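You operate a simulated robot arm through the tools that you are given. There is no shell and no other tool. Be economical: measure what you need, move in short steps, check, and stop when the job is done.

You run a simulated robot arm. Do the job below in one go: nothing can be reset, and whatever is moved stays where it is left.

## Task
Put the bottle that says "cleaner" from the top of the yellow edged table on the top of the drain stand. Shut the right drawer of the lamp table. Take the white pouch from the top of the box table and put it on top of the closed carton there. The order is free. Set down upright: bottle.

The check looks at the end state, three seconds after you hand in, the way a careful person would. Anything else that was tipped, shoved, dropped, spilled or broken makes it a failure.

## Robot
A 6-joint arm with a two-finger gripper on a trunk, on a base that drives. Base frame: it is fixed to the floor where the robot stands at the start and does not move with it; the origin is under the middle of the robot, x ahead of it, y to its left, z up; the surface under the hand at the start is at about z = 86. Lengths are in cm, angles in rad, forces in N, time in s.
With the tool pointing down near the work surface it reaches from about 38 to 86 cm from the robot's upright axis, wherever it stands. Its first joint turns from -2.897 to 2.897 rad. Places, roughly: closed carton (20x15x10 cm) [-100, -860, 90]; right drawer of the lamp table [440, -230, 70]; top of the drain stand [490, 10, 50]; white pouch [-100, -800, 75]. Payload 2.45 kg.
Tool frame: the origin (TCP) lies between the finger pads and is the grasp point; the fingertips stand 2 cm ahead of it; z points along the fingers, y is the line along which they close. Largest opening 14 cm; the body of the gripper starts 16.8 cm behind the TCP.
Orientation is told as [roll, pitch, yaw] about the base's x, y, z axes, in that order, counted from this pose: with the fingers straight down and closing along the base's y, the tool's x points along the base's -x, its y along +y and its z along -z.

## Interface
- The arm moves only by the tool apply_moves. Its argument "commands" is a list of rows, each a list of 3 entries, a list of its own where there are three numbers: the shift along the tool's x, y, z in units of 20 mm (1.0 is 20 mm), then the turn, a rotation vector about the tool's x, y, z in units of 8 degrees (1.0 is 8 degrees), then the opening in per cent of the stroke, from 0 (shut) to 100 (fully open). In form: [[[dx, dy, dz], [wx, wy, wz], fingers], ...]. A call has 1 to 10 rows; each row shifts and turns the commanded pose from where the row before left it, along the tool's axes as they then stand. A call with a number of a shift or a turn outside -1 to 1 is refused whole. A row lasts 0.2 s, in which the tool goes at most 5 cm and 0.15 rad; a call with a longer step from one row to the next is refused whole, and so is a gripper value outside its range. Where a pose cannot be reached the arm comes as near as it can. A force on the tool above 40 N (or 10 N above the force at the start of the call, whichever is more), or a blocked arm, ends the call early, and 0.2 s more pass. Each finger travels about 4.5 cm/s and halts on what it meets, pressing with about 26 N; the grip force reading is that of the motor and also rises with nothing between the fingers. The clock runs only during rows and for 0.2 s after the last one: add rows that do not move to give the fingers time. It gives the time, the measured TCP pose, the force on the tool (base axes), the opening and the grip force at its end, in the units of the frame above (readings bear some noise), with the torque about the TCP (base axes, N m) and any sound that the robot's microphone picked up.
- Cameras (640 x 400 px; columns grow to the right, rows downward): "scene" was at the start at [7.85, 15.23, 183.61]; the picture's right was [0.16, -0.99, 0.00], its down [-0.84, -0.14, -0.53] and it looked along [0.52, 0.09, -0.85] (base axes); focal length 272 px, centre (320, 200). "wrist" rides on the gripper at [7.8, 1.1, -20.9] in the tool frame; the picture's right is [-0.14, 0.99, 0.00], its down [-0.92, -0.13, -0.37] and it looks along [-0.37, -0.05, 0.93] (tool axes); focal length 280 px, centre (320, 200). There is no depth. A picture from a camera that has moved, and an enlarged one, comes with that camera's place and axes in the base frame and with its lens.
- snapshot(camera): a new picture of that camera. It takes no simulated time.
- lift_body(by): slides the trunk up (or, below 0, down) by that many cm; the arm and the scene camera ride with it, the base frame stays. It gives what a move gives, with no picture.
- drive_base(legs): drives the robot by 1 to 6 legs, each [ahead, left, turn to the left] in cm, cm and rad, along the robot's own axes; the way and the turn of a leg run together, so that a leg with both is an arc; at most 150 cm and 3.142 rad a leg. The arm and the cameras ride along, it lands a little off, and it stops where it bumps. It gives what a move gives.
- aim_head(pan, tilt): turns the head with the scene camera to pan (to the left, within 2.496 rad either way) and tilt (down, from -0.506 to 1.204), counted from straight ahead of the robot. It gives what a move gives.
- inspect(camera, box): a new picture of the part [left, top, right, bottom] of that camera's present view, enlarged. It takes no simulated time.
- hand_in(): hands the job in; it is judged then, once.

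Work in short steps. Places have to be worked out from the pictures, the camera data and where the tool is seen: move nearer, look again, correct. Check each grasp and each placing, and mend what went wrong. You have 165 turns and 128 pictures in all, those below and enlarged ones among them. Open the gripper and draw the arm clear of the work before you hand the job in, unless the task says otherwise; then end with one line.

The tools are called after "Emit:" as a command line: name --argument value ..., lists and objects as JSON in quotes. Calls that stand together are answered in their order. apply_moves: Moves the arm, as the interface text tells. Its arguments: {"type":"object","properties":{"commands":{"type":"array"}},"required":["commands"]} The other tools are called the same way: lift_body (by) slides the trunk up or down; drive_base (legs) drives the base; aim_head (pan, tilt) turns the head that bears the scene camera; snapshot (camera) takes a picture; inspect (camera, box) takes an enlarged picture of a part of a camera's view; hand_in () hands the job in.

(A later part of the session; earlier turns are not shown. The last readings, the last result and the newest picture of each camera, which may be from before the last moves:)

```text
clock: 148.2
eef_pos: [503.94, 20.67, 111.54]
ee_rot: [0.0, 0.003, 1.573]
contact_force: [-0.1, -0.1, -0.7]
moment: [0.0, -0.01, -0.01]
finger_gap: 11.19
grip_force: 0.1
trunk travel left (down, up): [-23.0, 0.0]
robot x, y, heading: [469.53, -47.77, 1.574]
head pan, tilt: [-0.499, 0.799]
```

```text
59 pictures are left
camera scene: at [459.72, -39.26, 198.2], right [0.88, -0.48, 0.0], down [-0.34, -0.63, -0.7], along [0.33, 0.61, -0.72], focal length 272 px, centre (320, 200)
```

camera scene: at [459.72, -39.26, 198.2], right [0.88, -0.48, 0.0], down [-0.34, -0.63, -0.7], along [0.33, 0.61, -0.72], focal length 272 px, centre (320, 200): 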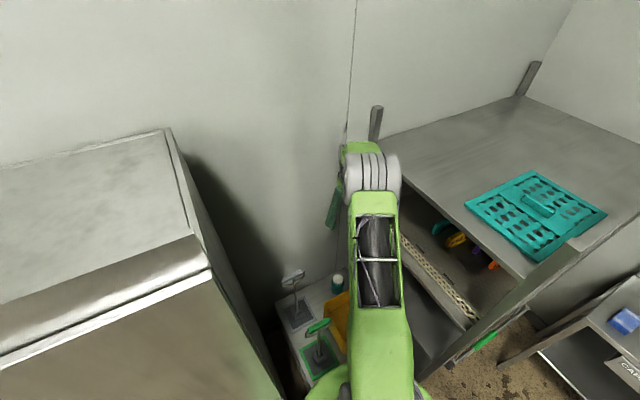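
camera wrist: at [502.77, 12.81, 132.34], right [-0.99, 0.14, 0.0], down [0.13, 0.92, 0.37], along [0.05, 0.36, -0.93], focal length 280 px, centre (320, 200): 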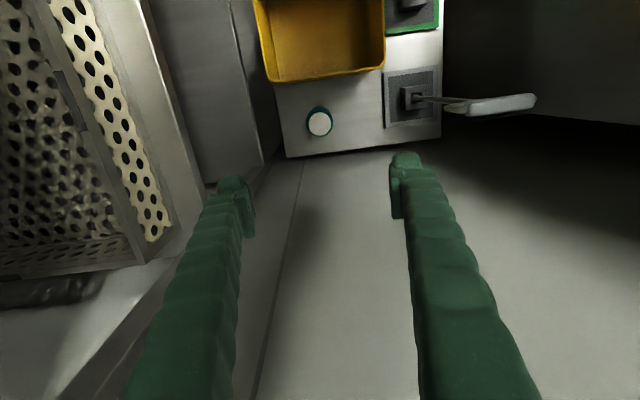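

Bottle placed and upright. I back out straight and look at the way round the lamp table.

Emit:
drive_base --legs '[[-55, 0, 0]]'

Emit:
aim_head --pan -2.3 --tilt 0.45

Emit:
snapshot --camera "scene"

Emit:
aim_head --pan 2.4 --tilt 0.45

Emit:
snapshot --camera "scene"

```text
clock: 151.4
eef_pos: [503.35, -35.04, 111.49]
ee_rot: [-0.002, 0.001, 1.589]
contact_force: [-0.3, -0.4, -0.1]
moment: [0.03, -0.02, 0.04]
finger_gap: 11.22
grip_force: 0.0
trunk travel left (down, up): [-23.0, 0.0]
robot x, y, heading: [470.31, -103.85, 1.585]
head pan, tilt: [-0.499, 0.799]
```

```text
clock: 153.2
eef_pos: [503.48, -34.97, 111.51]
ee_rot: [-0.002, 0.001, 1.588]
contact_force: [-0.3, 0.5, -0.9]
moment: [-0.01, 0.0, 0.0]
finger_gap: 11.21
grip_force: 0.1
trunk travel left (down, up): [-23.0, 0.0]
robot x, y, heading: [470.57, -103.75, 1.588]
head pan, tilt: [-2.3, 0.45]
```

```text
58 pictures are left
camera scene: at [463.31, -108.76, 201.25], right [-0.65, -0.76, 0.0], down [-0.33, 0.28, -0.9], along [0.68, -0.59, -0.44], focal length 272 px, centre (320, 200)
```

scene: 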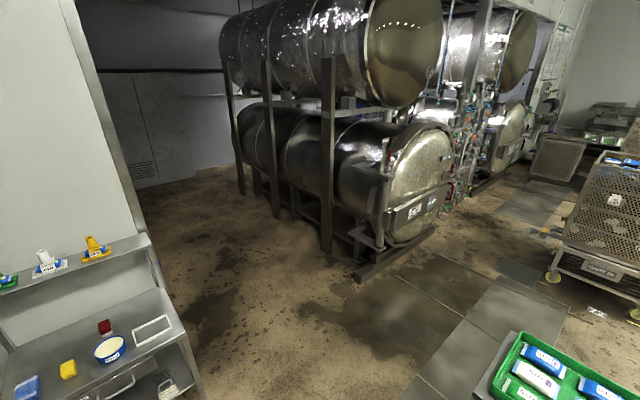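

```text
clock: 156.9
eef_pos: [503.37, -35.09, 111.43]
ee_rot: [0.0, 0.001, 1.588]
contact_force: [-0.5, 0.1, 0.6]
moment: [-0.02, -0.03, 0.02]
finger_gap: 11.2
grip_force: 0.0
trunk travel left (down, up): [-23.0, 0.0]
robot x, y, heading: [470.31, -103.49, 1.587]
head pan, tilt: [2.4, 0.45]
```

```text
57 pictures are left
camera scene: at [450.25, -109.62, 201.25], right [-0.75, 0.66, 0.0], down [0.29, 0.33, -0.9], along [-0.6, -0.67, -0.44], focal length 272 px, centre (320, 200)
```

scene: 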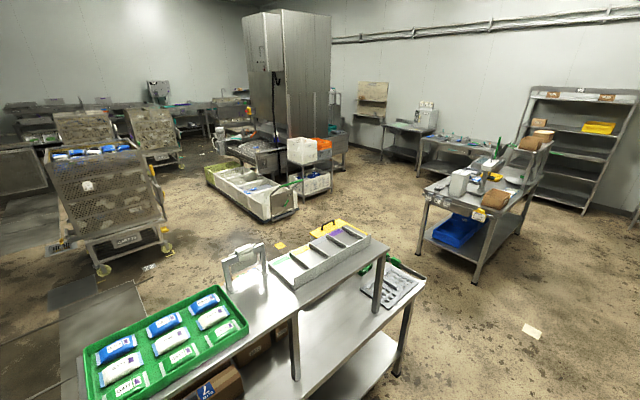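

The east side is open. First I retract the hand to a compact pose in front of the robot.

Emit:
apply_moves --commands '[[[0.7, 0.98, 0], [0, 0, 0], 80], [[0.7, 0.98, 0], [0, 0, 0], 80], [[0.7, 0.98, 0], [0, 0, 0], 80], [[0.7, 0.98, 0], [0, 0, 0], 80], [[0.7, 0.98, 0], [0, 0, 0], 80], [[0.7, 0.98, 0], [0, 0, 0], 80], [[0.7, 0.98, 0], [0, 0, 0], 80], [[0.7, 0.98, 0], [0, 0, 0], 80]]'

Emit:
apply_moves --commands '[[[0.7, 0.98, 0], [0, 0, 0], 80], [[0.7, 0.98, 0], [0, 0, 0], 80], [[0.7, 0.98, 0], [0, 0, 0], 80], [[0.7, 0.98, 0], [0, 0, 0], 80], [[0.7, 0.98, 0], [0, 0, 0], 80], [[0.7, 0.98, 0], [0, 0, 0], 80], [[0.7, 0.98, 0], [0, 0, 0], 80], [[0.7, 0.98, 0], [0, 0, 0], 80]]'

Emit:
drive_base --legs '[[0, -60, 0], [-5, 0, -1.571], [0, 130, 0]]'

```text
clock: 158.7
eef_pos: [487.91, -46.35, 111.6]
ee_rot: [0.0, 0.001, 1.589]
contact_force: [0.5, 0.8, -0.8]
moment: [0.03, -0.02, 0.01]
finger_gap: 11.15
grip_force: 0.1
trunk travel left (down, up): [-23.0, 0.0]
robot x, y, heading: [470.46, -103.51, 1.587]
head pan, tilt: [2.4, 0.45]
```

```text
clock: 160.5
eef_pos: [472.44, -58.01, 111.62]
ee_rot: [0.0, 0.003, 1.588]
contact_force: [0.2, -0.4, 0.1]
moment: [0.02, -0.01, -0.01]
finger_gap: 11.19
grip_force: 0.0
trunk travel left (down, up): [-23.0, 0.0]
robot x, y, heading: [470.24, -103.87, 1.588]
head pan, tilt: [2.4, 0.45]
```

```text
clock: 174.8
eef_pos: [571.25, -63.28, 111.72]
ee_rot: [0.001, 0.003, 0.018]
contact_force: [0.8, -1.2, 0.1]
moment: [0.12, -0.01, -0.02]
finger_gap: 11.22
grip_force: 0.2
trunk travel left (down, up): [-23.0, 0.0]
robot x, y, heading: [525.03, -60.68, 0.008]
head pan, tilt: [2.4, 0.45]
stopped in leg 3: the robot was blocked; the commanded pose is now the measured one
```

I sent the strafe the wrong way and bumped something. I look at the surroundings before moving.

Emit:
aim_head --pan 0.9 --tilt 0.9

Emit:
snapshot --camera "scene"

Emit:
snapshot --camera "wrist"

```text
clock: 176.4
eef_pos: [571.29, -63.09, 111.57]
ee_rot: [0.0, 0.002, 0.015]
contact_force: [0.3, -0.1, -0.5]
moment: [0.01, 0.02, 0.02]
finger_gap: 11.21
grip_force: 0.1
trunk travel left (down, up): [-23.0, 0.0]
robot x, y, heading: [525.09, -60.7, 0.012]
head pan, tilt: [0.901, 0.901]
```

```text
56 pictures are left
camera scene: at [531.03, -40.68, 197.42], right [0.79, -0.61, 0.0], down [-0.48, -0.62, -0.62], along [0.38, 0.49, -0.78], focal length 272 px, centre (320, 200)
```

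scene: 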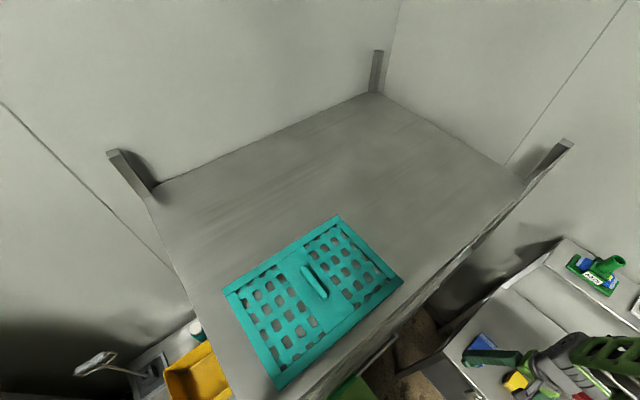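

```text
55 pictures are left
camera wrist: at [563.41, -62.18, 132.51], right [0.12, 0.99, 0.0], down [0.92, -0.11, 0.37], along [0.36, -0.05, -0.93], focal length 280 px, centre (320, 200)
```

wrist: 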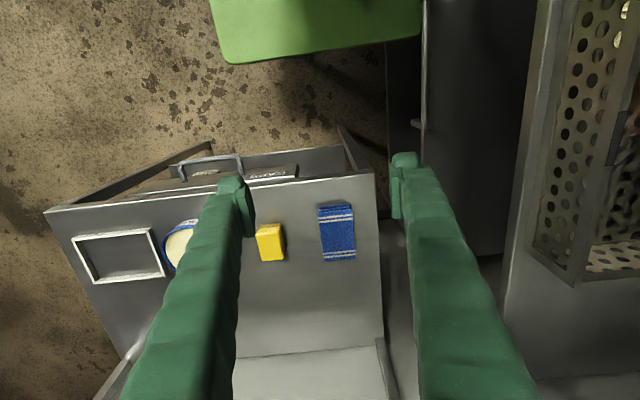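

The base touched the shelf foot; nothing seems to have moved. I retreat the same way and then strafe south (right).

Emit:
drive_base --legs '[[0, -55, 0], [-8, 0, 0]]'

Emit:
aim_head --pan 1.2 --tilt 0.7

Emit:
snapshot --camera "scene"

Emit:
drive_base --legs '[[0, -140, 0]]'

Emit:
aim_head --pan -1.9 --tilt 0.6

Emit:
snapshot --camera "scene"

```text
clock: 182.4
eef_pos: [563.58, -118.89, 111.6]
ee_rot: [0.0, 0.001, 0.009]
contact_force: [-0.9, 0.4, -0.8]
moment: [0.04, -0.07, -0.02]
finger_gap: 11.17
grip_force: 0.1
trunk travel left (down, up): [-23.0, 0.0]
robot x, y, heading: [518.16, -116.29, 0.008]
head pan, tilt: [0.901, 0.901]
```

```text
clock: 183.2
eef_pos: [563.82, -118.83, 111.68]
ee_rot: [0.001, 0.001, 0.009]
contact_force: [0.7, 0.2, -0.6]
moment: [0.01, 0.0, 0.0]
finger_gap: 11.19
grip_force: 0.0
trunk travel left (down, up): [-23.0, 0.0]
robot x, y, heading: [518.32, -116.3, 0.012]
head pan, tilt: [1.201, 0.7]
```

```text
54 pictures are left
camera scene: at [522.09, -94.22, 199.03], right [0.93, -0.36, 0.0], down [-0.23, -0.6, -0.76], along [0.27, 0.71, -0.64], focal length 272 px, centre (320, 200)
```

scene: 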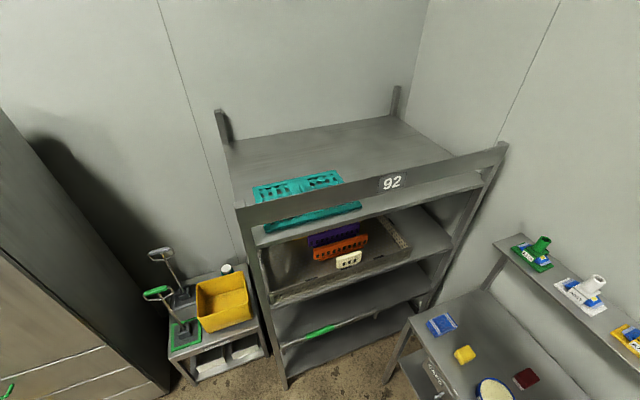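

```text
clock: 195.8
eef_pos: [565.49, -260.32, 111.72]
ee_rot: [0.0, 0.002, 0.021]
contact_force: [0.3, 0.4, 0.4]
moment: [0.01, -0.03, 0.0]
finger_gap: 11.21
grip_force: 0.1
trunk travel left (down, up): [-23.0, 0.0]
robot x, y, heading: [519.63, -258.46, 0.022]
head pan, tilt: [1.201, 0.7]
```

```text
clock: 198.5
eef_pos: [565.48, -260.34, 111.7]
ee_rot: [-0.002, 0.002, 0.022]
contact_force: [-0.2, -0.4, 0.0]
moment: [0.02, -0.01, 0.0]
finger_gap: 11.18
grip_force: 0.1
trunk travel left (down, up): [-23.0, 0.0]
robot x, y, heading: [519.6, -258.17, 0.011]
head pan, tilt: [-1.901, 0.6]
```

```text
53 pictures are left
camera scene: at [517.89, -252.57, 199.9], right [-0.95, 0.31, 0.0], down [0.17, 0.54, -0.83], along [-0.25, -0.79, -0.56], focal length 272 px, centre (320, 200)
```

scene: 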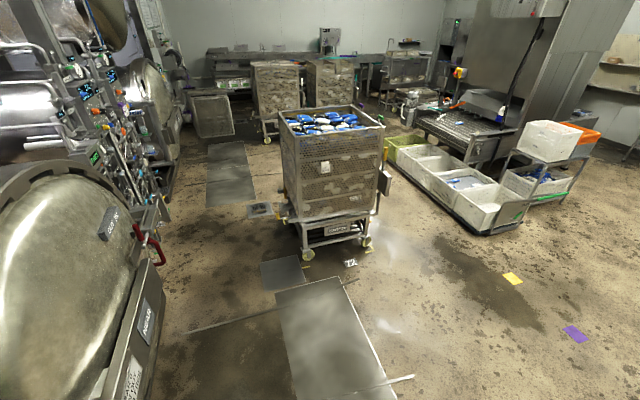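

Shelf, bottle and caps stand are undisturbed. I look west toward the lamp table's south side.

Emit:
aim_head --pan -2.49 --tilt 0.7

Emit:
snapshot --camera "scene"

```text
clock: 199.5
eef_pos: [565.5, -260.4, 111.61]
ee_rot: [0.0, 0.002, 0.023]
contact_force: [-0.2, -0.6, -0.1]
moment: [0.0, 0.02, -0.04]
finger_gap: 11.2
grip_force: 0.0
trunk travel left (down, up): [-23.0, 0.0]
robot x, y, heading: [519.82, -258.54, 0.019]
head pan, tilt: [-2.491, 0.7]
```

```text
52 pictures are left
camera scene: at [513.94, -249.43, 199.04], right [-0.62, 0.78, 0.0], down [0.5, 0.4, -0.77], along [-0.6, -0.48, -0.64], focal length 272 px, centre (320, 200)
```

scene: 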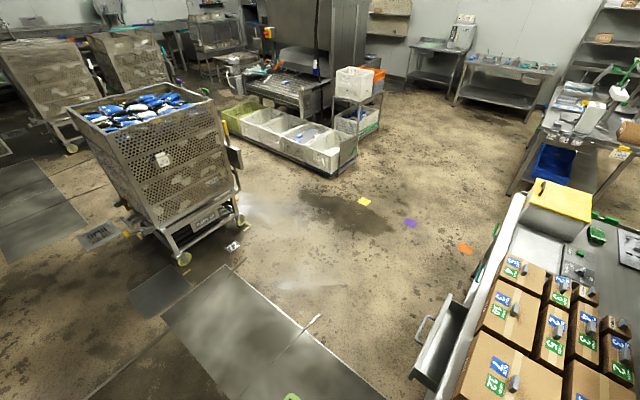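

The open drawer is visible on the south side. Zoom in.

Emit:
inspect --camera "scene" --box '[380, 220, 560, 400]'

```text
2.22 times, centred on (470, 310) of scene
camera zoom: at [513.94, -249.43, 199.04], right [-0.62, 0.78, 0.0], down [0.5, 0.4, -0.77], along [-0.6, -0.48, -0.64], focal length 604 px, centre (-13, -44)
```

zoom: 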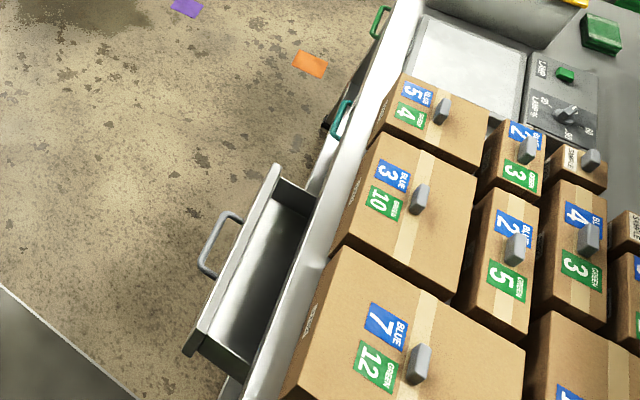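

The right (grey-handled) drawer at x≈419–463 is open by ~10 cm, front at y≈−245. I turn to face +y here, back south, then strafe west in front of it.

Emit:
drive_base --legs '[[0, 0, 1.555], [-58, 0, 0], [0, 78, 0]]'

Emit:
aim_head --pan 0.3 --tilt 0.9

Emit:
snapshot --camera "scene"

Emit:
snapshot --camera "wrist"

```text
clock: 213.1
eef_pos: [448.55, -270.9, 111.72]
ee_rot: [0.0, 0.002, 1.569]
contact_force: [-0.3, 0.2, 0.5]
moment: [-0.04, -0.01, -0.01]
finger_gap: 11.22
grip_force: 0.1
trunk travel left (down, up): [-23.0, 0.0]
robot x, y, heading: [445.39, -316.35, 1.569]
head pan, tilt: [-2.491, 0.7]
```

```text
clock: 215.6
eef_pos: [448.57, -270.74, 111.71]
ee_rot: [-0.001, 0.001, 1.569]
contact_force: [-1.1, -0.2, 0.2]
moment: [0.02, 0.02, 0.0]
finger_gap: 11.2
grip_force: 0.1
trunk travel left (down, up): [-23.0, 0.0]
robot x, y, heading: [445.35, -316.26, 1.567]
head pan, tilt: [0.3, 0.901]
```

```text
50 pictures are left
camera scene: at [429.36, -308.08, 197.42], right [0.96, 0.29, 0.0], down [0.23, -0.75, -0.62], along [-0.18, 0.59, -0.78], focal length 272 px, centre (320, 200)
```

scene: 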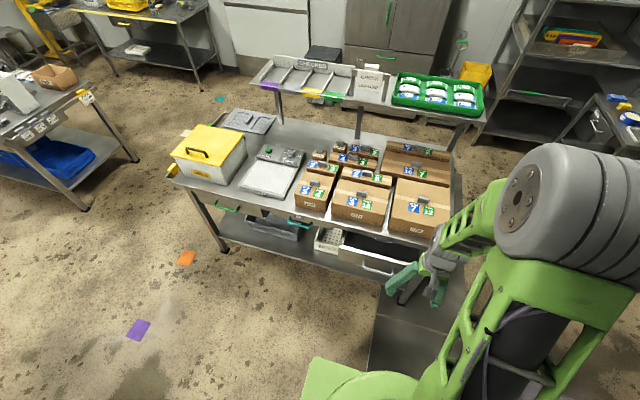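

```text
49 pictures are left
camera wrist: at [447.49, -278.68, 132.51], right [-0.99, 0.14, 0.0], down [0.13, 0.92, 0.37], along [0.05, 0.36, -0.93], focal length 280 px, centre (320, 200)
```

wrist: 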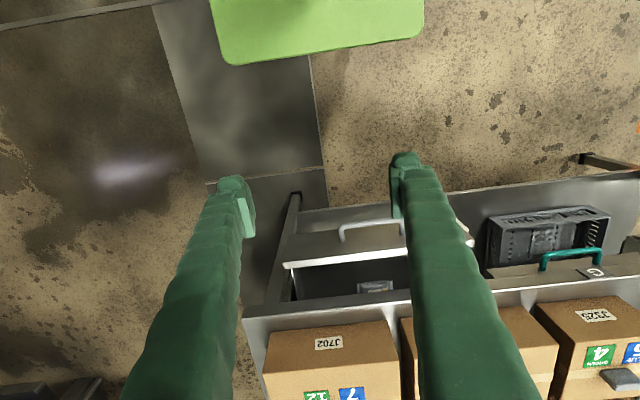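

The drawer front is at y≈−245, handle at (439, −248, ~75). I close the fingers, lower the trunk, and bring the hand in front of the handle.

Emit:
lift_body --by -18

Emit:
apply_moves --commands '[[[0, 0.5, 0], [0, -0.9, 0], 0], [[0, 0.5, 0], [0, -0.9, 0], 0], [[0, 0.5, 0], [0, -0.9, 0], 0], [[0, 0.5, 0], [0, -0.9, 0], 0], [[0, 0.5, 0], [0, 0, 0], 0], [[0, 0.5, 0], [0, 0, 0], 0], [[0, 0.5, 0], [0, 0, 0], 0], [[0, 0.5, 0], [0, 0, 0], 0]]'

Emit:
snapshot --camera "scene"

```text
clock: 217.6
eef_pos: [448.61, -270.77, 93.74]
ee_rot: [-0.001, 0.0, 1.569]
contact_force: [0.8, 0.4, -0.8]
moment: [0.0, 0.0, -0.01]
finger_gap: 11.19
grip_force: 0.0
trunk travel left (down, up): [-5.0, 18.0]
robot x, y, heading: [445.81, -317.13, 1.565]
head pan, tilt: [0.3, 0.901]
```

```text
clock: 219.4
eef_pos: [440.49, -263.51, 93.36]
ee_rot: [0.0, -0.501, 1.568]
contact_force: [-0.2, 0.2, -0.2]
moment: [0.01, 0.01, 0.0]
finger_gap: 0.02
grip_force: 26.4
out of reach, approached as far as the arm can: row 3, 4
trunk travel left (down, up): [-5.0, 18.0]
robot x, y, heading: [445.59, -316.76, 1.569]
head pan, tilt: [0.3, 0.901]
```

```text
48 pictures are left
camera scene: at [429.34, -308.1, 179.42], right [0.96, 0.29, 0.0], down [0.23, -0.75, -0.62], along [-0.18, 0.59, -0.78], focal length 272 px, centre (320, 200)
```

scene: 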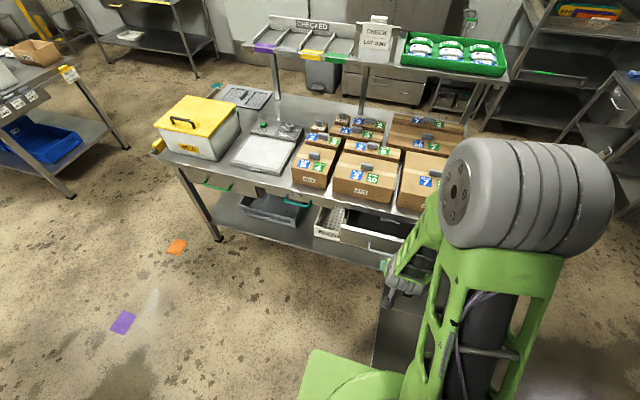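

Tilted properly. Lower along the tool to about (440, −255, 75), just short of the handle.

Emit:
apply_moves --commands '[[[0.09, 0, 1], [0, 0, 0], 0], [[0.09, 0, 1], [0, 0, 0], 0], [[0.09, 0, 1], [0, 0, 0], 0], [[0.09, 0, 1], [0, 0, 0], 0], [[0.09, 0, 1], [0, 0, 0], 0], [[0.09, 0, 1], [0, 0, 0], 0], [[0.09, 0, 1], [0, 0, 0], 0], [[0.09, 0, 1], [0, 0, 0], 0], [[0.09, 0, 1], [0, 0, 0], 0]]'

Emit:
snapshot --camera "wrist"

```text
clock: 221.4
eef_pos: [440.34, -256.2, 76.8]
ee_rot: [-0.001, -0.503, 1.57]
contact_force: [-0.4, -1.0, 0.7]
moment: [-0.04, 0.0, 0.0]
finger_gap: 0.0
grip_force: 25.9
trunk travel left (down, up): [-5.0, 18.0]
robot x, y, heading: [445.78, -316.29, 1.566]
head pan, tilt: [0.3, 0.901]
```

```text
47 pictures are left
camera wrist: at [439.36, -273.2, 91.26], right [-0.99, 0.12, 0.07], down [0.13, 0.63, 0.77], along [0.05, 0.77, -0.64], focal length 280 px, centre (320, 200)
```

wrist: 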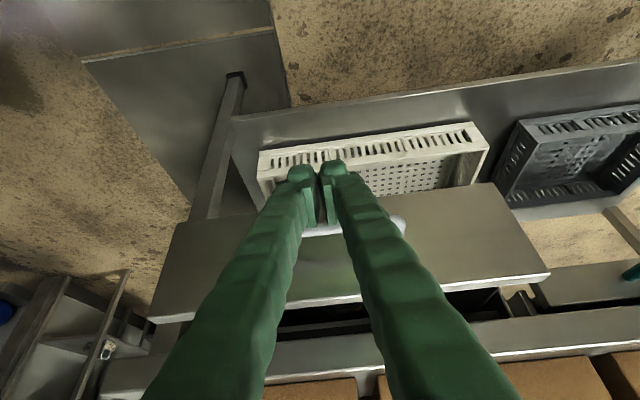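

Panel spans z 69–81, handle at z≈74. I lower 1.5 cm and push in +y in 1 cm steps.

Emit:
apply_moves --commands '[[[0.36, 0, 0.66], [0, 0, 0], 0], [[-0.44, 0, 0.24], [0, 0, 0], 0], [[-0.44, 0, 0.24], [0, 0, 0], 0], [[-0.44, 0, 0.24], [0, 0, 0], 0], [[-0.44, 0, 0.24], [0, 0, 0], 0], [[-0.44, 0, 0.24], [0, 0, 0], 0], [[-0.44, 0, 0.24], [0, 0, 0], 0], [[-0.44, 0, 0.24], [0, 0, 0], 0], [[-0.44, 0, 0.24], [0, 0, 0], 0]]'

Emit:
snapshot --camera "wrist"

```text
clock: 223.4
eef_pos: [440.5, -248.21, 75.42]
ee_rot: [0.0, -0.501, 1.569]
contact_force: [-0.3, 0.9, -1.0]
moment: [-0.02, 0.0, -0.01]
finger_gap: 0.01
grip_force: 26.0
trunk travel left (down, up): [-5.0, 18.0]
robot x, y, heading: [445.72, -316.46, 1.565]
head pan, tilt: [0.3, 0.901]
```

```text
46 pictures are left
camera wrist: at [439.4, -265.21, 89.94], right [-0.99, 0.12, 0.07], down [0.13, 0.63, 0.77], along [0.05, 0.77, -0.64], focal length 280 px, centre (320, 200)
```

wrist: 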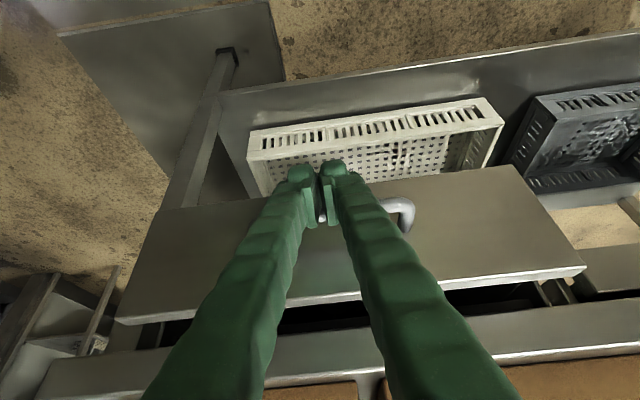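

Little force so far; continue pushing.

Emit:
apply_moves --commands '[[[-0.44, 0, 0.24], [0, 0, 0], 0], [[-0.44, 0, 0.24], [0, 0, 0], 0], [[-0.44, 0, 0.24], [0, 0, 0], 0], [[-0.44, 0, 0.24], [0, 0, 0], 0]]'

Emit:
snapshot --camera "wrist"

```text
clock: 224.4
eef_pos: [440.48, -244.4, 75.4]
ee_rot: [0.0, -0.5, 1.569]
contact_force: [-0.7, 0.5, 0.4]
moment: [-0.01, -0.01, 0.03]
finger_gap: 0.01
grip_force: 25.7
trunk travel left (down, up): [-5.0, 18.0]
robot x, y, heading: [445.63, -316.57, 1.566]
head pan, tilt: [0.3, 0.901]
```

```text
45 pictures are left
camera wrist: at [439.35, -261.26, 90.03], right [-0.99, 0.12, 0.07], down [0.13, 0.63, 0.77], along [0.05, 0.77, -0.64], focal length 280 px, centre (320, 200)
```

wrist: 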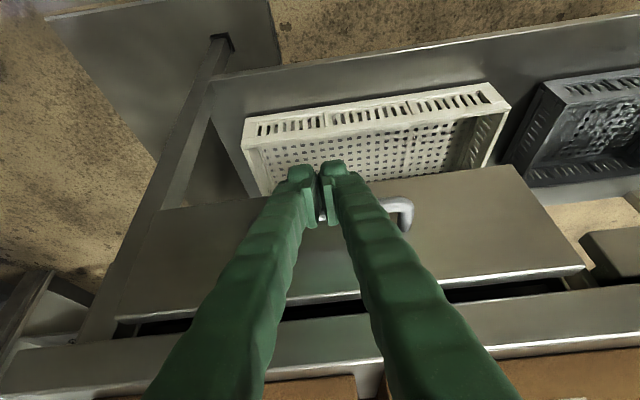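

The drawer moves with the hand. Push on until it stops.

Emit:
apply_moves --commands '[[[-0.44, 0, 0.24], [0, 0, 0], 0], [[-0.44, 0, 0.24], [0, 0, 0], 0], [[-0.44, 0, 0.24], [0, 0, 0], 0], [[-0.22, 0, 0.12], [0, 0, 0], 0], [[-0.22, 0, 0.12], [0, 0, 0], 0], [[-0.22, 0, 0.12], [0, 0, 0], 0], [[-0.22, 0, 0.12], [0, 0, 0], 0]]'

Emit:
snapshot --camera "wrist"

```text
clock: 226.0
eef_pos: [440.58, -239.83, 75.15]
ee_rot: [0.0, -0.492, 1.57]
contact_force: [1.0, -28.4, 6.4]
moment: [0.04, 0.02, -0.08]
finger_gap: 0.61
grip_force: 29.2
trunk travel left (down, up): [-5.0, 18.0]
robot x, y, heading: [445.39, -316.57, 1.567]
head pan, tilt: [0.3, 0.901]
```

```text
44 pictures are left
camera wrist: at [439.49, -256.66, 89.86], right [-0.99, 0.12, 0.06], down [0.13, 0.64, 0.76], along [0.05, 0.76, -0.65], focal length 280 px, centre (320, 200)
```

wrist: 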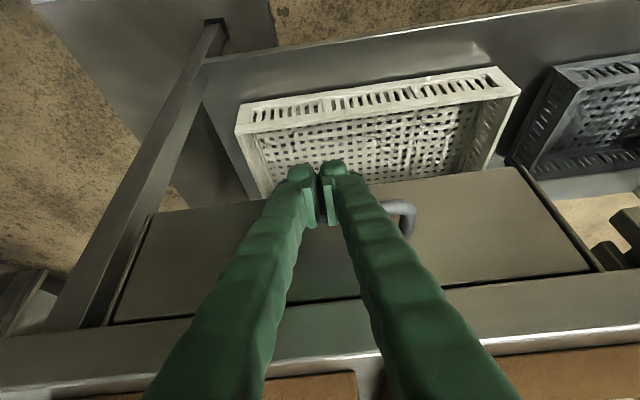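

It hit the stop (28 N). Back the hand away and verify.

Emit:
apply_moves --commands '[[[0.44, 0, -0.24], [0, 0, 0], 0], [[0.88, 0, -0.48], [0, 0, 0], 0], [[0.88, 0, -0.48], [0, 0, 0], 0], [[0.88, 0, -0.48], [0, 0, 0], 0], [[0.88, 0, -0.48], [0, 0, 0], 0], [[0.88, 0, -0.48], [0, 0, 0], 0], [[0.88, 0, -0.48], [0, 0, 0], 0], [[0.88, 0, -0.48], [0, 0, 0], 0], [[0.88, 0, -0.48], [0, 0, 0], 0]]'

Emit:
snapshot --camera "wrist"

```text
clock: 228.0
eef_pos: [440.41, -256.1, 75.51]
ee_rot: [0.0, -0.502, 1.568]
contact_force: [-0.2, 0.4, 0.4]
moment: [0.01, 0.01, -0.01]
finger_gap: 0.0
grip_force: 29.7
trunk travel left (down, up): [-5.0, 18.0]
robot x, y, heading: [445.59, -316.65, 1.564]
head pan, tilt: [0.3, 0.901]
```

```text
43 pictures are left
camera wrist: at [439.34, -273.08, 90.08], right [-0.99, 0.12, 0.07], down [0.13, 0.63, 0.77], along [0.05, 0.77, -0.64], focal length 280 px, centre (320, 200)
```

wrist: 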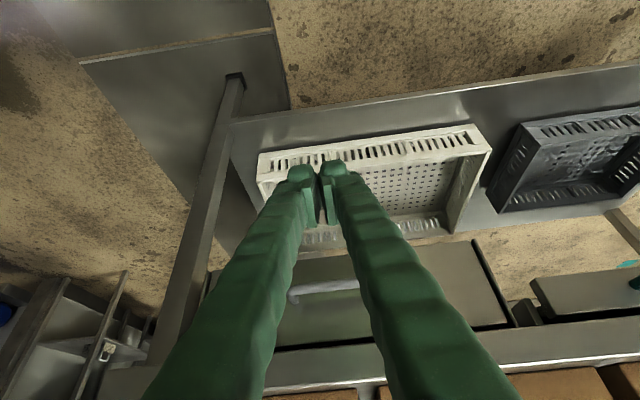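

Looks shut. I raise the hand and verify from the scene camera.

Emit:
apply_moves --commands '[[[0, 0, -1], [0, 0.9, 0], 0], [[0, 0, -1], [0, 0.9, 0], 0], [[0, 0, -1], [0, 0.9, 0], 0], [[0, 0, -1], [0, 0.88, 0], 0], [[0, 0, -1], [0, 0, 0], 0], [[0, 0, -1], [0, 0, 0], 0]]'

Emit:
drive_base --legs '[[-25, 0, 0]]'

Emit:
lift_body --by 8

Emit:
inspect --camera "scene" --box '[180, 90, 440, 260]'

```text
clock: 229.4
eef_pos: [440.5, -258.92, 86.9]
ee_rot: [-0.001, -0.004, 1.57]
contact_force: [-0.7, -0.1, 0.0]
moment: [0.01, 0.0, 0.0]
finger_gap: 0.0
grip_force: 29.3
trunk travel left (down, up): [-5.0, 18.0]
robot x, y, heading: [445.38, -316.34, 1.567]
head pan, tilt: [0.3, 0.901]
```

```text
clock: 231.2
eef_pos: [439.88, -283.74, 86.9]
ee_rot: [-0.001, -0.002, 1.58]
contact_force: [-0.4, 0.0, -0.2]
moment: [0.06, -0.04, -0.02]
finger_gap: 0.0
grip_force: 29.6
trunk travel left (down, up): [-5.0, 18.0]
robot x, y, heading: [445.21, -341.18, 1.573]
head pan, tilt: [0.3, 0.901]
```

```text
clock: 232.4
eef_pos: [439.97, -283.67, 94.87]
ee_rot: [0.0, -0.002, 1.578]
contact_force: [-0.2, 0.2, -0.2]
moment: [-0.02, 0.01, 0.01]
finger_gap: 0.01
grip_force: 29.7
trunk travel left (down, up): [-13.0, 10.0]
robot x, y, heading: [445.42, -341.2, 1.574]
head pan, tilt: [0.3, 0.901]
```

```text
2.35 times, centred on (310, 175) of scene
camera zoom: at [429.29, -333.08, 187.41], right [0.95, 0.3, 0.0], down [0.24, -0.75, -0.62], along [-0.19, 0.59, -0.78], focal length 640 px, centre (344, 259)
```

zoom: 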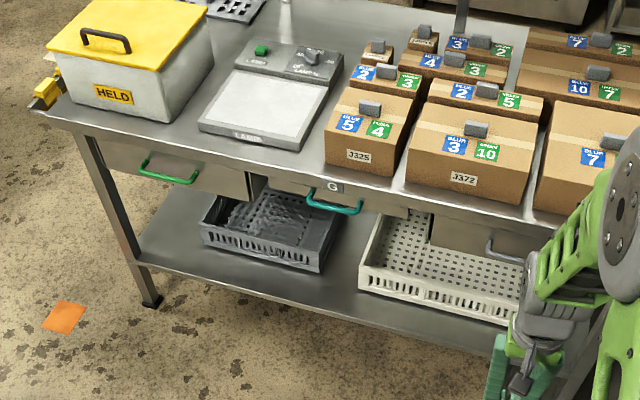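

The right drawer is flush shut. Next the box table at the far corner; I turn to face −x and drive along the aisle.

Emit:
drive_base --legs '[[0, 0, 1.568], [110, -10, 0]]'

Emit:
aim_head --pan 0.0 --tilt 0.4

Emit:
snapshot --camera "scene"

```text
clock: 241.8
eef_pos: [278.77, -335.03, 94.86]
ee_rot: [-0.001, -0.003, 3.127]
contact_force: [-1.2, 0.2, 0.5]
moment: [0.01, -0.03, 0.03]
finger_gap: 0.0
grip_force: 29.6
trunk travel left (down, up): [-13.0, 10.0]
robot x, y, heading: [336.82, -330.13, 3.129]
head pan, tilt: [0.3, 0.901]
```

```text
clock: 242.7
eef_pos: [278.82, -334.83, 94.78]
ee_rot: [0.001, -0.001, 3.129]
contact_force: [0.2, 0.1, -0.2]
moment: [-0.01, -0.04, 0.02]
finger_gap: 0.03
grip_force: 29.9
trunk travel left (down, up): [-13.0, 10.0]
robot x, y, heading: [336.67, -330.18, 3.124]
head pan, tilt: [0.0, 0.4]
```

```text
41 pictures are left
camera scene: at [326.15, -344.31, 191.71], right [0.02, 1.0, 0.0], down [0.39, -0.01, -0.92], along [-0.92, 0.01, -0.39], focal length 272 px, centre (320, 200)
```

scene: 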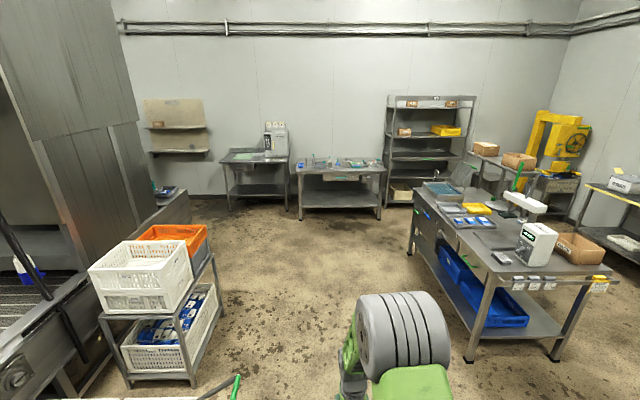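

The aisle is clear. Continue west to x≈25, then turn left to face −y.

Emit:
drive_base --legs '[[145, -8, 0], [145, 0, 0], [22, 0, 0], [0, 0, 1.58]]'

Emit:
snapshot --camera "scene"

```text
clock: 261.7
eef_pos: [25.13, -364.65, 94.72]
ee_rot: [-0.001, -0.004, -1.656]
contact_force: [-0.7, -0.9, 0.5]
moment: [-0.01, 0.01, -0.01]
finger_gap: 0.02
grip_force: 29.1
trunk travel left (down, up): [-13.0, 10.0]
robot x, y, heading: [25.24, -306.64, -1.661]
head pan, tilt: [0.0, 0.4]
```

```text
40 pictures are left
camera scene: at [38.2, -318.12, 191.72], right [-1.0, 0.09, 0.0], down [0.03, 0.39, -0.92], along [-0.08, -0.92, -0.39], focal length 272 px, centre (320, 200)
```

scene: 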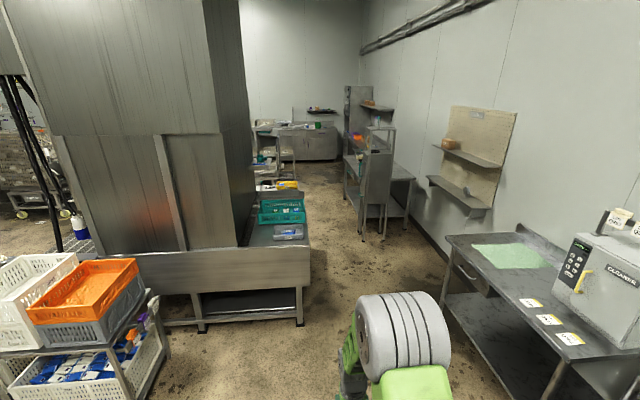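

Clear corridor between conveyor (x≥35) and wall tables (x≤−72). Drive south.

Emit:
drive_base --legs '[[140, -20, 0.02], [140, 0, 0.07], [35, 0, 0]]'

Emit:
aim_head --pan -0.2 --tilt 0.45

Emit:
snapshot --camera "scene"

```text
clock: 277.4
eef_pos: [0.55, -682.32, 94.75]
ee_rot: [0.0, -0.003, -1.545]
contact_force: [0.2, -1.0, -0.2]
moment: [0.01, 0.0, 0.0]
finger_gap: 0.01
grip_force: 28.7
trunk travel left (down, up): [-13.0, 10.0]
robot x, y, heading: [-6.14, -624.39, -1.544]
head pan, tilt: [0.0, 0.4]
```

```text
clock: 278.2
eef_pos: [0.53, -682.15, 94.82]
ee_rot: [0.0, -0.001, -1.544]
contact_force: [0.3, -0.5, 0.2]
moment: [0.01, -0.05, 0.0]
finger_gap: 0.0
grip_force: 29.9
trunk travel left (down, up): [-13.0, 10.0]
robot x, y, heading: [-6.3, -624.48, -1.547]
head pan, tilt: [-0.201, 0.45]
```

```text
39 pictures are left
camera scene: at [6.33, -634.29, 191.25], right [-0.98, 0.18, 0.0], down [0.08, 0.43, -0.9], along [-0.16, -0.89, -0.44], focal length 272 px, centre (320, 200)
```

scene: 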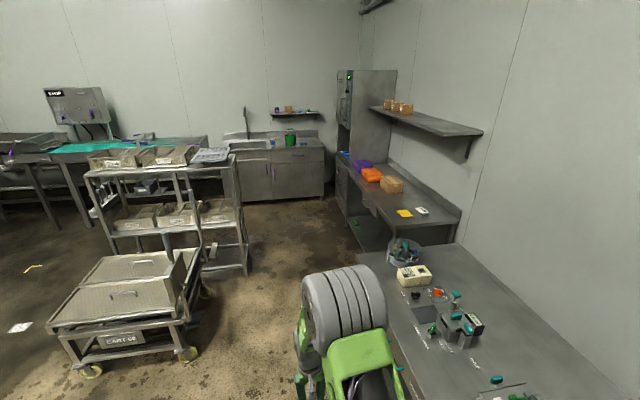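

I see the box table with the brown carton and pouches. Zoom in.

Emit:
inspect --camera "scene" --box '[320, 140, 500, 280]'

```text
2.86 times, centred on (410, 210) of scene
camera zoom: at [6.33, -634.29, 191.25], right [-0.98, 0.18, 0.0], down [0.08, 0.43, -0.9], along [-0.16, -0.89, -0.44], focal length 777 px, centre (63, 171)
```

zoom: 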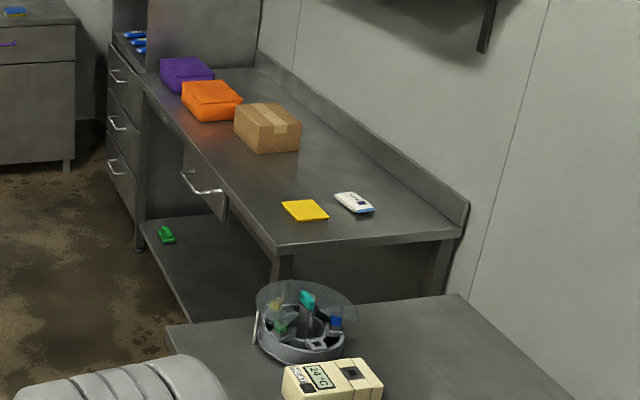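

Raise the trunk and drive down beside the box table, then turn to face it (−x).

Emit:
lift_body --by 10

Emit:
drive_base --legs '[[130, -8, 0], [70, -5, 0], [0, 0, -1.59]]'

Emit:
aim_head --pan 0.25 --tilt 0.8

Emit:
snapshot --camera "scene"

Emit:
snapshot --camera "wrist"

```text
clock: 279.5
eef_pos: [0.54, -682.22, 104.69]
ee_rot: [-0.001, -0.001, -1.544]
contact_force: [0.1, 0.2, 0.9]
moment: [0.0, 0.0, -0.01]
finger_gap: 0.02
grip_force: 29.5
trunk travel left (down, up): [-23.0, 0.0]
robot x, y, heading: [-6.24, -624.92, -1.546]
head pan, tilt: [-0.201, 0.45]
```

```text
clock: 293.4
eef_pos: [-72.18, -831.94, 104.94]
ee_rot: [0.0, -0.003, -3.125]
contact_force: [-0.3, -0.4, 0.7]
moment: [0.02, -0.03, 0.03]
finger_gap: 0.01
grip_force: 29.6
trunk travel left (down, up): [-23.0, 0.0]
robot x, y, heading: [-14.8, -826.1, -3.131]
head pan, tilt: [-0.201, 0.45]
```

```text
clock: 294.3
eef_pos: [-72.2, -831.98, 104.87]
ee_rot: [0.0, -0.003, -3.121]
contact_force: [-0.7, 0.1, 0.8]
moment: [-0.01, 0.01, 0.01]
finger_gap: 0.0
grip_force: 29.2
trunk travel left (down, up): [-23.0, 0.0]
robot x, y, heading: [-14.75, -826.07, -3.122]
head pan, tilt: [0.25, 0.799]
```

```text
37 pictures are left
camera scene: at [-23.19, -841.96, 198.22], right [-0.26, 0.97, 0.0], down [0.69, 0.19, -0.7], along [-0.67, -0.18, -0.72], focal length 272 px, centre (320, 200)
```

scene: 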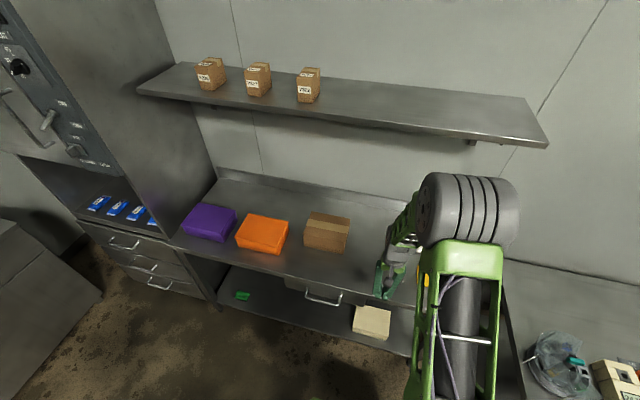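

```text
36 pictures are left
camera wrist: at [-64.38, -833.04, 125.66], right [-0.12, -0.99, 0.0], down [-0.92, 0.11, 0.37], along [-0.37, 0.04, -0.93], focal length 280 px, centre (320, 200)
```

wrist: 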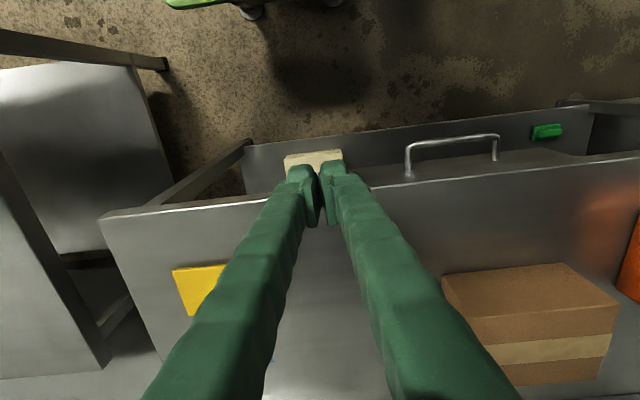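

Table z≈86, carton top centre ≈(−103.5, −860, 96), white pouch ≈(−108, −810, 87). I open the fingers and move above the pouch.

Emit:
apply_moves --commands '[[[-0.7, -1, 0], [0, 0, 0], 70], [[-0.7, -1, 0], [0, 0, 0], 70], [[-0.7, -1, 0], [0, 0, 0], 70], [[-0.7, -1, 0], [0, 0, 0], 70], [[-0.7, -1, 0], [0, 0, 0], 70], [[-0.7, -1, 0], [0, 0, 0], 70], [[-0.7, -1, 0], [0, 0, 0], 70], [[-0.7, -1, 0], [0, 0, 0], 70], [[-0.7, -1, 0], [0, 0, 0], 70], [[-0.7, -1, 0], [0, 0, 0], 70]]'

Emit:
snapshot --camera "wrist"

```text
clock: 296.5
eef_pos: [-86.54, -812.26, 104.75]
ee_rot: [0.0, 0.0, -3.124]
contact_force: [-0.1, -1.0, -0.2]
moment: [-0.03, -0.03, 0.02]
finger_gap: 9.79
grip_force: 0.0
trunk travel left (down, up): [-23.0, 0.0]
robot x, y, heading: [-14.75, -825.83, -3.128]
head pan, tilt: [0.25, 0.799]
```

```text
35 pictures are left
camera wrist: at [-78.7, -813.32, 125.65], right [-0.12, -0.99, 0.0], down [-0.92, 0.11, 0.37], along [-0.37, 0.04, -0.93], focal length 280 px, centre (320, 200)
```

wrist: 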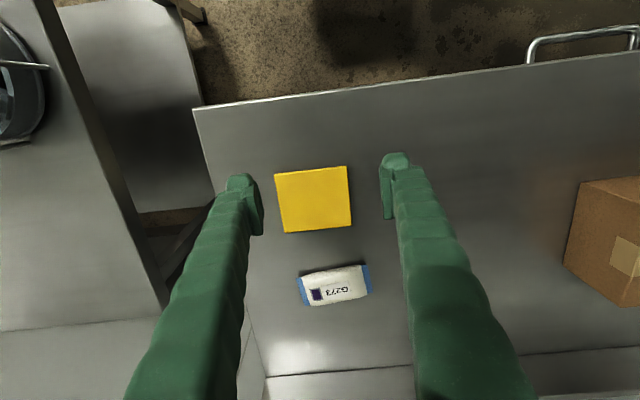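

White pouch (Q273) centre (−109.7, −812.4), ~12 long in y, ~7 wide in x. I move over it, then rotate the hand 90° to grip across its width.

Emit:
apply_moves --commands '[[[-1, 0, 0], [0, 0, 0], 72], [[-1, 0, 0], [0, 0, 0], 72], [[-1, 0, 0], [0, 0, 0], 72], [[-1, 0, 0], [0, 0, 0], 72], [[-1, 0, 0], [0, 0, 0], 72], [[-1, 0, 0], [0, 0, 0], 72], [[-1, 0, 0], [0, 0, 0], 72], [[-1, 0, 0], [0, 0, 0], 72], [[-1, 0, 0], [0, 0, 0], 72], [[-1, 0, 0], [0, 0, 0], 72]]'

Emit:
apply_moves --commands '[[[-0.8, 0, 0], [0, 0, -1], 72], [[-0.8, 0, 0], [0, 0, -1], 72], [[0, 0, 0], [0, 0, -1], 72], [[0, 0, 0], [0, 0, -1], 72], [[0, 0, 0], [0, 0, -1], 72], [[0, 0, 0], [0, 0, -1], 72], [[0, 0, 0], [0, 0, -1], 72], [[0, 0, 0], [0, 0, -1], 72], [[0, 0, 0], [0, 0, -1], 72], [[0, 0, 0], [0, 0, -1], 72]]'

Emit:
apply_moves --commands '[[[0, 0, 0], [0, 0, -1], 72], [[0, 0, 0], [0, 0, -0.12], 72]]'

Emit:
snapshot --camera "wrist"

```text
clock: 298.7
eef_pos: [-101.03, -813.25, 105.28]
ee_rot: [0.0, -0.003, -3.123]
contact_force: [0.1, -0.3, 0.3]
moment: [0.01, -0.02, 0.0]
finger_gap: 10.09
grip_force: 0.1
out of reach, approached as far as the arm can: row 8, 9, 10
trunk travel left (down, up): [-23.0, 0.0]
robot x, y, heading: [-15.02, -825.75, -3.128]
head pan, tilt: [0.25, 0.799]
```

```text
clock: 300.9
eef_pos: [-100.8, -813.57, 105.39]
ee_rot: [-0.002, 0.0, -1.795]
contact_force: [-0.1, -0.5, -0.2]
moment: [-0.03, 0.0, -0.02]
finger_gap: 10.06
grip_force: 0.1
out of reach, approached as far as the arm can: row 1, 2
trunk travel left (down, up): [-23.0, 0.0]
robot x, y, heading: [-14.63, -825.96, -3.132]
head pan, tilt: [0.25, 0.799]
```

```text
clock: 301.5
eef_pos: [-100.77, -813.71, 105.31]
ee_rot: [-0.002, 0.0, -1.64]
contact_force: [-1.4, -0.2, -0.2]
moment: [0.03, -0.03, -0.03]
finger_gap: 10.09
grip_force: 0.1
trunk travel left (down, up): [-23.0, 0.0]
robot x, y, heading: [-14.73, -825.77, -3.127]
head pan, tilt: [0.25, 0.799]
```

```text
34 pictures are left
camera wrist: at [-99.15, -805.95, 126.19], right [0.98, -0.21, 0.0], down [-0.19, -0.91, 0.37], along [-0.08, -0.36, -0.93], focal length 280 px, centre (320, 200)
```

wrist: 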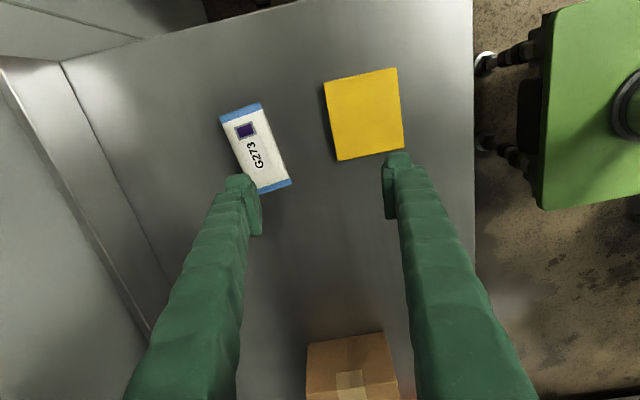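

The pouch is at (−109.6, −812). I drive 18 cm closer to get within comfortable reach and realign.

Emit:
drive_base --legs '[[18, 0, 0]]'

Emit:
apply_moves --commands '[[[0, 0.9, 0], [0, 0, -0.6], 72], [[0, 0.9, 0], [0, 0, -0.6], 72], [[0, 0.9, 0], [0, 0, 0], 72], [[0, 0.9, 0], [0, 0, 0], 72], [[0, 0.9, 0], [0, 0, 0], 72]]'

Emit:
snapshot --camera "wrist"

```text
clock: 302.9
eef_pos: [-118.23, -813.78, 105.21]
ee_rot: [0.0, 0.0, -1.643]
contact_force: [0.2, -0.2, -0.7]
moment: [-0.03, -0.07, 0.0]
finger_gap: 10.08
grip_force: 0.0
trunk travel left (down, up): [-23.0, 0.0]
robot x, y, heading: [-32.29, -826.31, -3.125]
head pan, tilt: [0.25, 0.799]
```

```text
clock: 304.1
eef_pos: [-117.55, -812.5, 104.87]
ee_rot: [0.004, -0.002, -1.474]
contact_force: [0.4, -0.2, 0.3]
moment: [0.03, 0.01, -0.02]
finger_gap: 10.1
grip_force: 0.0
out of reach, approached as far as the arm can: row 1, 2, 3, 4, 5
trunk travel left (down, up): [-23.0, 0.0]
robot x, y, heading: [-32.03, -826.04, -3.126]
head pan, tilt: [0.25, 0.799]
```

```text
33 pictures are left
camera wrist: at [-117.39, -804.66, 125.74], right [1.0, -0.04, 0.0], down [-0.04, -0.93, 0.37], along [-0.01, -0.37, -0.93], focal length 280 px, centre (320, 200)
```

wrist: 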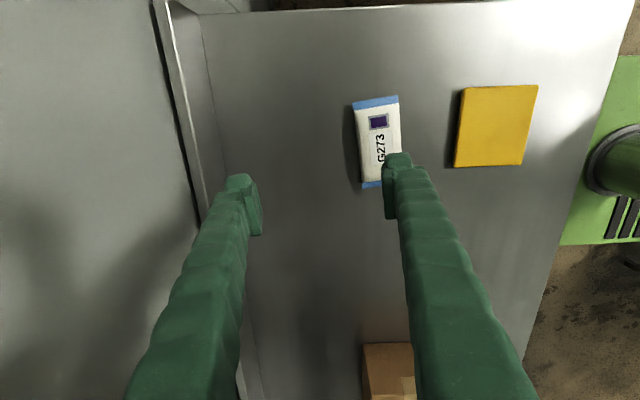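

The commanded pose was still beyond reach; now I bring it back by 9 cm in x.

Emit:
apply_moves --commands '[[[0, 0.9, 0], [0, 0, 0], 72], [[0, 0.9, 0], [0, 0, 0], 72], [[0, 0.9, 0], [0, 0, 0], 72], [[0, 0.9, 0], [0, 0, 0], 72], [[0, 0.7, 0], [0, 0, 0], 72]]'

Emit:
snapshot --camera "wrist"

```text
clock: 305.4
eef_pos: [-117.33, -810.45, 104.58]
ee_rot: [0.002, 0.0, -1.476]
contact_force: [0.4, 0.2, -0.6]
moment: [-0.01, 0.0, -0.01]
finger_gap: 10.07
grip_force: 0.0
out of reach, approached as far as the arm can: row 1, 2, 3, 4, 5
trunk travel left (down, up): [-23.0, 0.0]
robot x, y, heading: [-32.16, -826.53, -3.127]
head pan, tilt: [0.25, 0.799]
```

```text
32 pictures are left
camera wrist: at [-116.99, -802.61, 125.45], right [1.0, -0.04, 0.0], down [-0.04, -0.93, 0.37], along [-0.01, -0.37, -0.93], focal length 280 px, centre (320, 200)
```

wrist: 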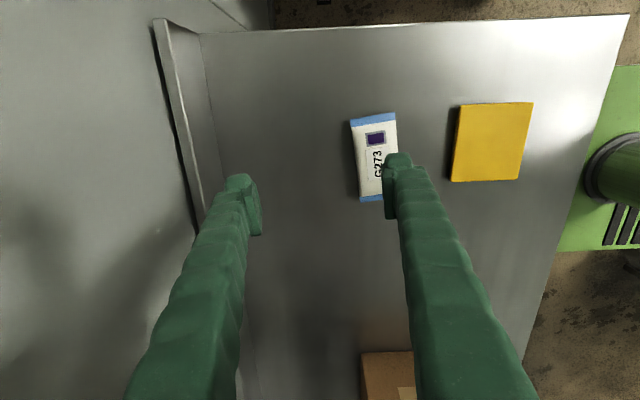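

The arm seems stuck near full stretch. I try a combined down-and-in move to unfold it.

Emit:
apply_moves --commands '[[[0, 1, -0.5], [0, 0, 0], 72], [[0, 1, -0.5], [0, 0, 0], 72], [[0, 1, -0.5], [0, 0, 0], 72], [[0, 1, 0.5], [0, 0, 0], 72], [[0, 1, 0.5], [0, 0, 0], 72], [[0, 0, 0.5], [0, 0, 0], 72]]'

```text
clock: 306.8
eef_pos: [-116.72, -807.26, 103.9]
ee_rot: [0.0, 0.0, -1.474]
contact_force: [-0.7, -0.5, -0.3]
moment: [0.01, 0.03, 0.01]
finger_gap: 10.06
grip_force: 0.0
out of reach, approached as far as the arm can: row 1, 2, 3, 4, 5
trunk travel left (down, up): [-23.0, 0.0]
robot x, y, heading: [-32.23, -825.94, -3.122]
head pan, tilt: [0.25, 0.799]
```

I unfold the elbow by tilting the fingers outward (which brings the wrist nearer), then move in.

Emit:
apply_moves --commands '[[[0, 0, 0], [1, 0, 0], 72], [[0, 0, 0], [1, 0, 0], 72], [[0, 0, 0], [1, 0, 0], 72]]'

Emit:
apply_moves --commands '[[[0, 1, 0], [0, 0, 0], 72], [[0, 1, 0], [0, 0, 0], 72], [[0, 1, 0], [0, 0, 0], 72]]'

```text
clock: 307.6
eef_pos: [-122.96, -806.57, 103.14]
ee_rot: [-0.351, -0.021, -1.452]
contact_force: [0.8, -0.3, -3.1]
moment: [0.0, 0.46, -0.06]
finger_gap: 10.06
grip_force: 0.2
out of reach, approached as far as the arm can: row 1, 2, 3
trunk travel left (down, up): [-23.0, 0.0]
robot x, y, heading: [-31.8, -826.17, -3.129]
head pan, tilt: [0.25, 0.799]
```

```text
clock: 308.4
eef_pos: [-117.57, -805.63, 100.97]
ee_rot: [-0.35, -0.021, -1.451]
contact_force: [-0.6, 1.5, -0.3]
moment: [0.01, 0.0, 0.02]
finger_gap: 10.09
grip_force: 0.1
trunk travel left (down, up): [-23.0, 0.0]
robot x, y, heading: [-31.79, -825.9, -3.127]
head pan, tilt: [0.25, 0.799]
```

Now it responds. Continue inward, then undo the tilt.

Emit:
apply_moves --commands '[[[0, 1, -0.4], [0, 0, 0], 72], [[0, 1, -0.4], [0, 0, 0], 72], [[0, 1, -0.4], [0, 0, 0], 72], [[0, 1, -0.4], [0, 0, 0], 72], [[0, 0, -0.5], [-0.85, 0, 0], 72], [[0, 0, -0.5], [-0.85, 0, 0], 72], [[0, 0, -0.5], [-0.81, 0, 0], 72]]'

Emit:
snapshot --camera "wrist"

Emit:
snapshot --camera "scene"

```text
clock: 309.9
eef_pos: [-108.11, -804.63, 104.33]
ee_rot: [0.005, -0.019, -1.453]
contact_force: [-0.4, 0.2, 0.2]
moment: [-0.02, -0.06, 0.01]
finger_gap: 10.07
grip_force: 0.1
trunk travel left (down, up): [-23.0, 0.0]
robot x, y, heading: [-32.1, -825.99, -3.13]
head pan, tilt: [0.25, 0.799]
```

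```text
31 pictures are left
camera wrist: at [-108.22, -796.44, 124.93], right [1.0, -0.02, 0.01], down [-0.02, -0.92, 0.39], along [0.0, -0.39, -0.92], focal length 280 px, centre (320, 200)
```

wrist: 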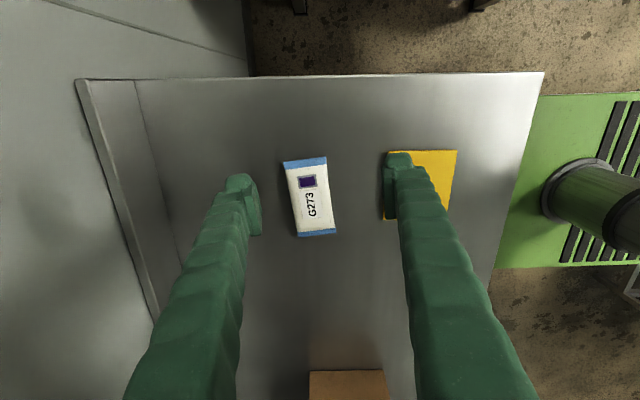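

```text
30 pictures are left
camera scene: at [-40.61, -842.24, 198.2], right [-0.26, 0.97, 0.0], down [0.69, 0.19, -0.7], along [-0.67, -0.18, -0.72], focal length 272 px, centre (320, 200)
```

scene: 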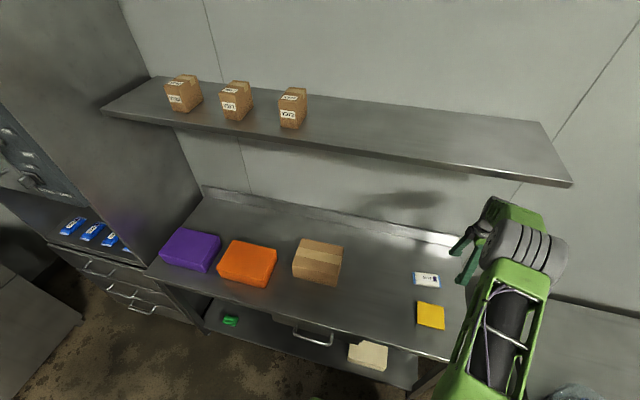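

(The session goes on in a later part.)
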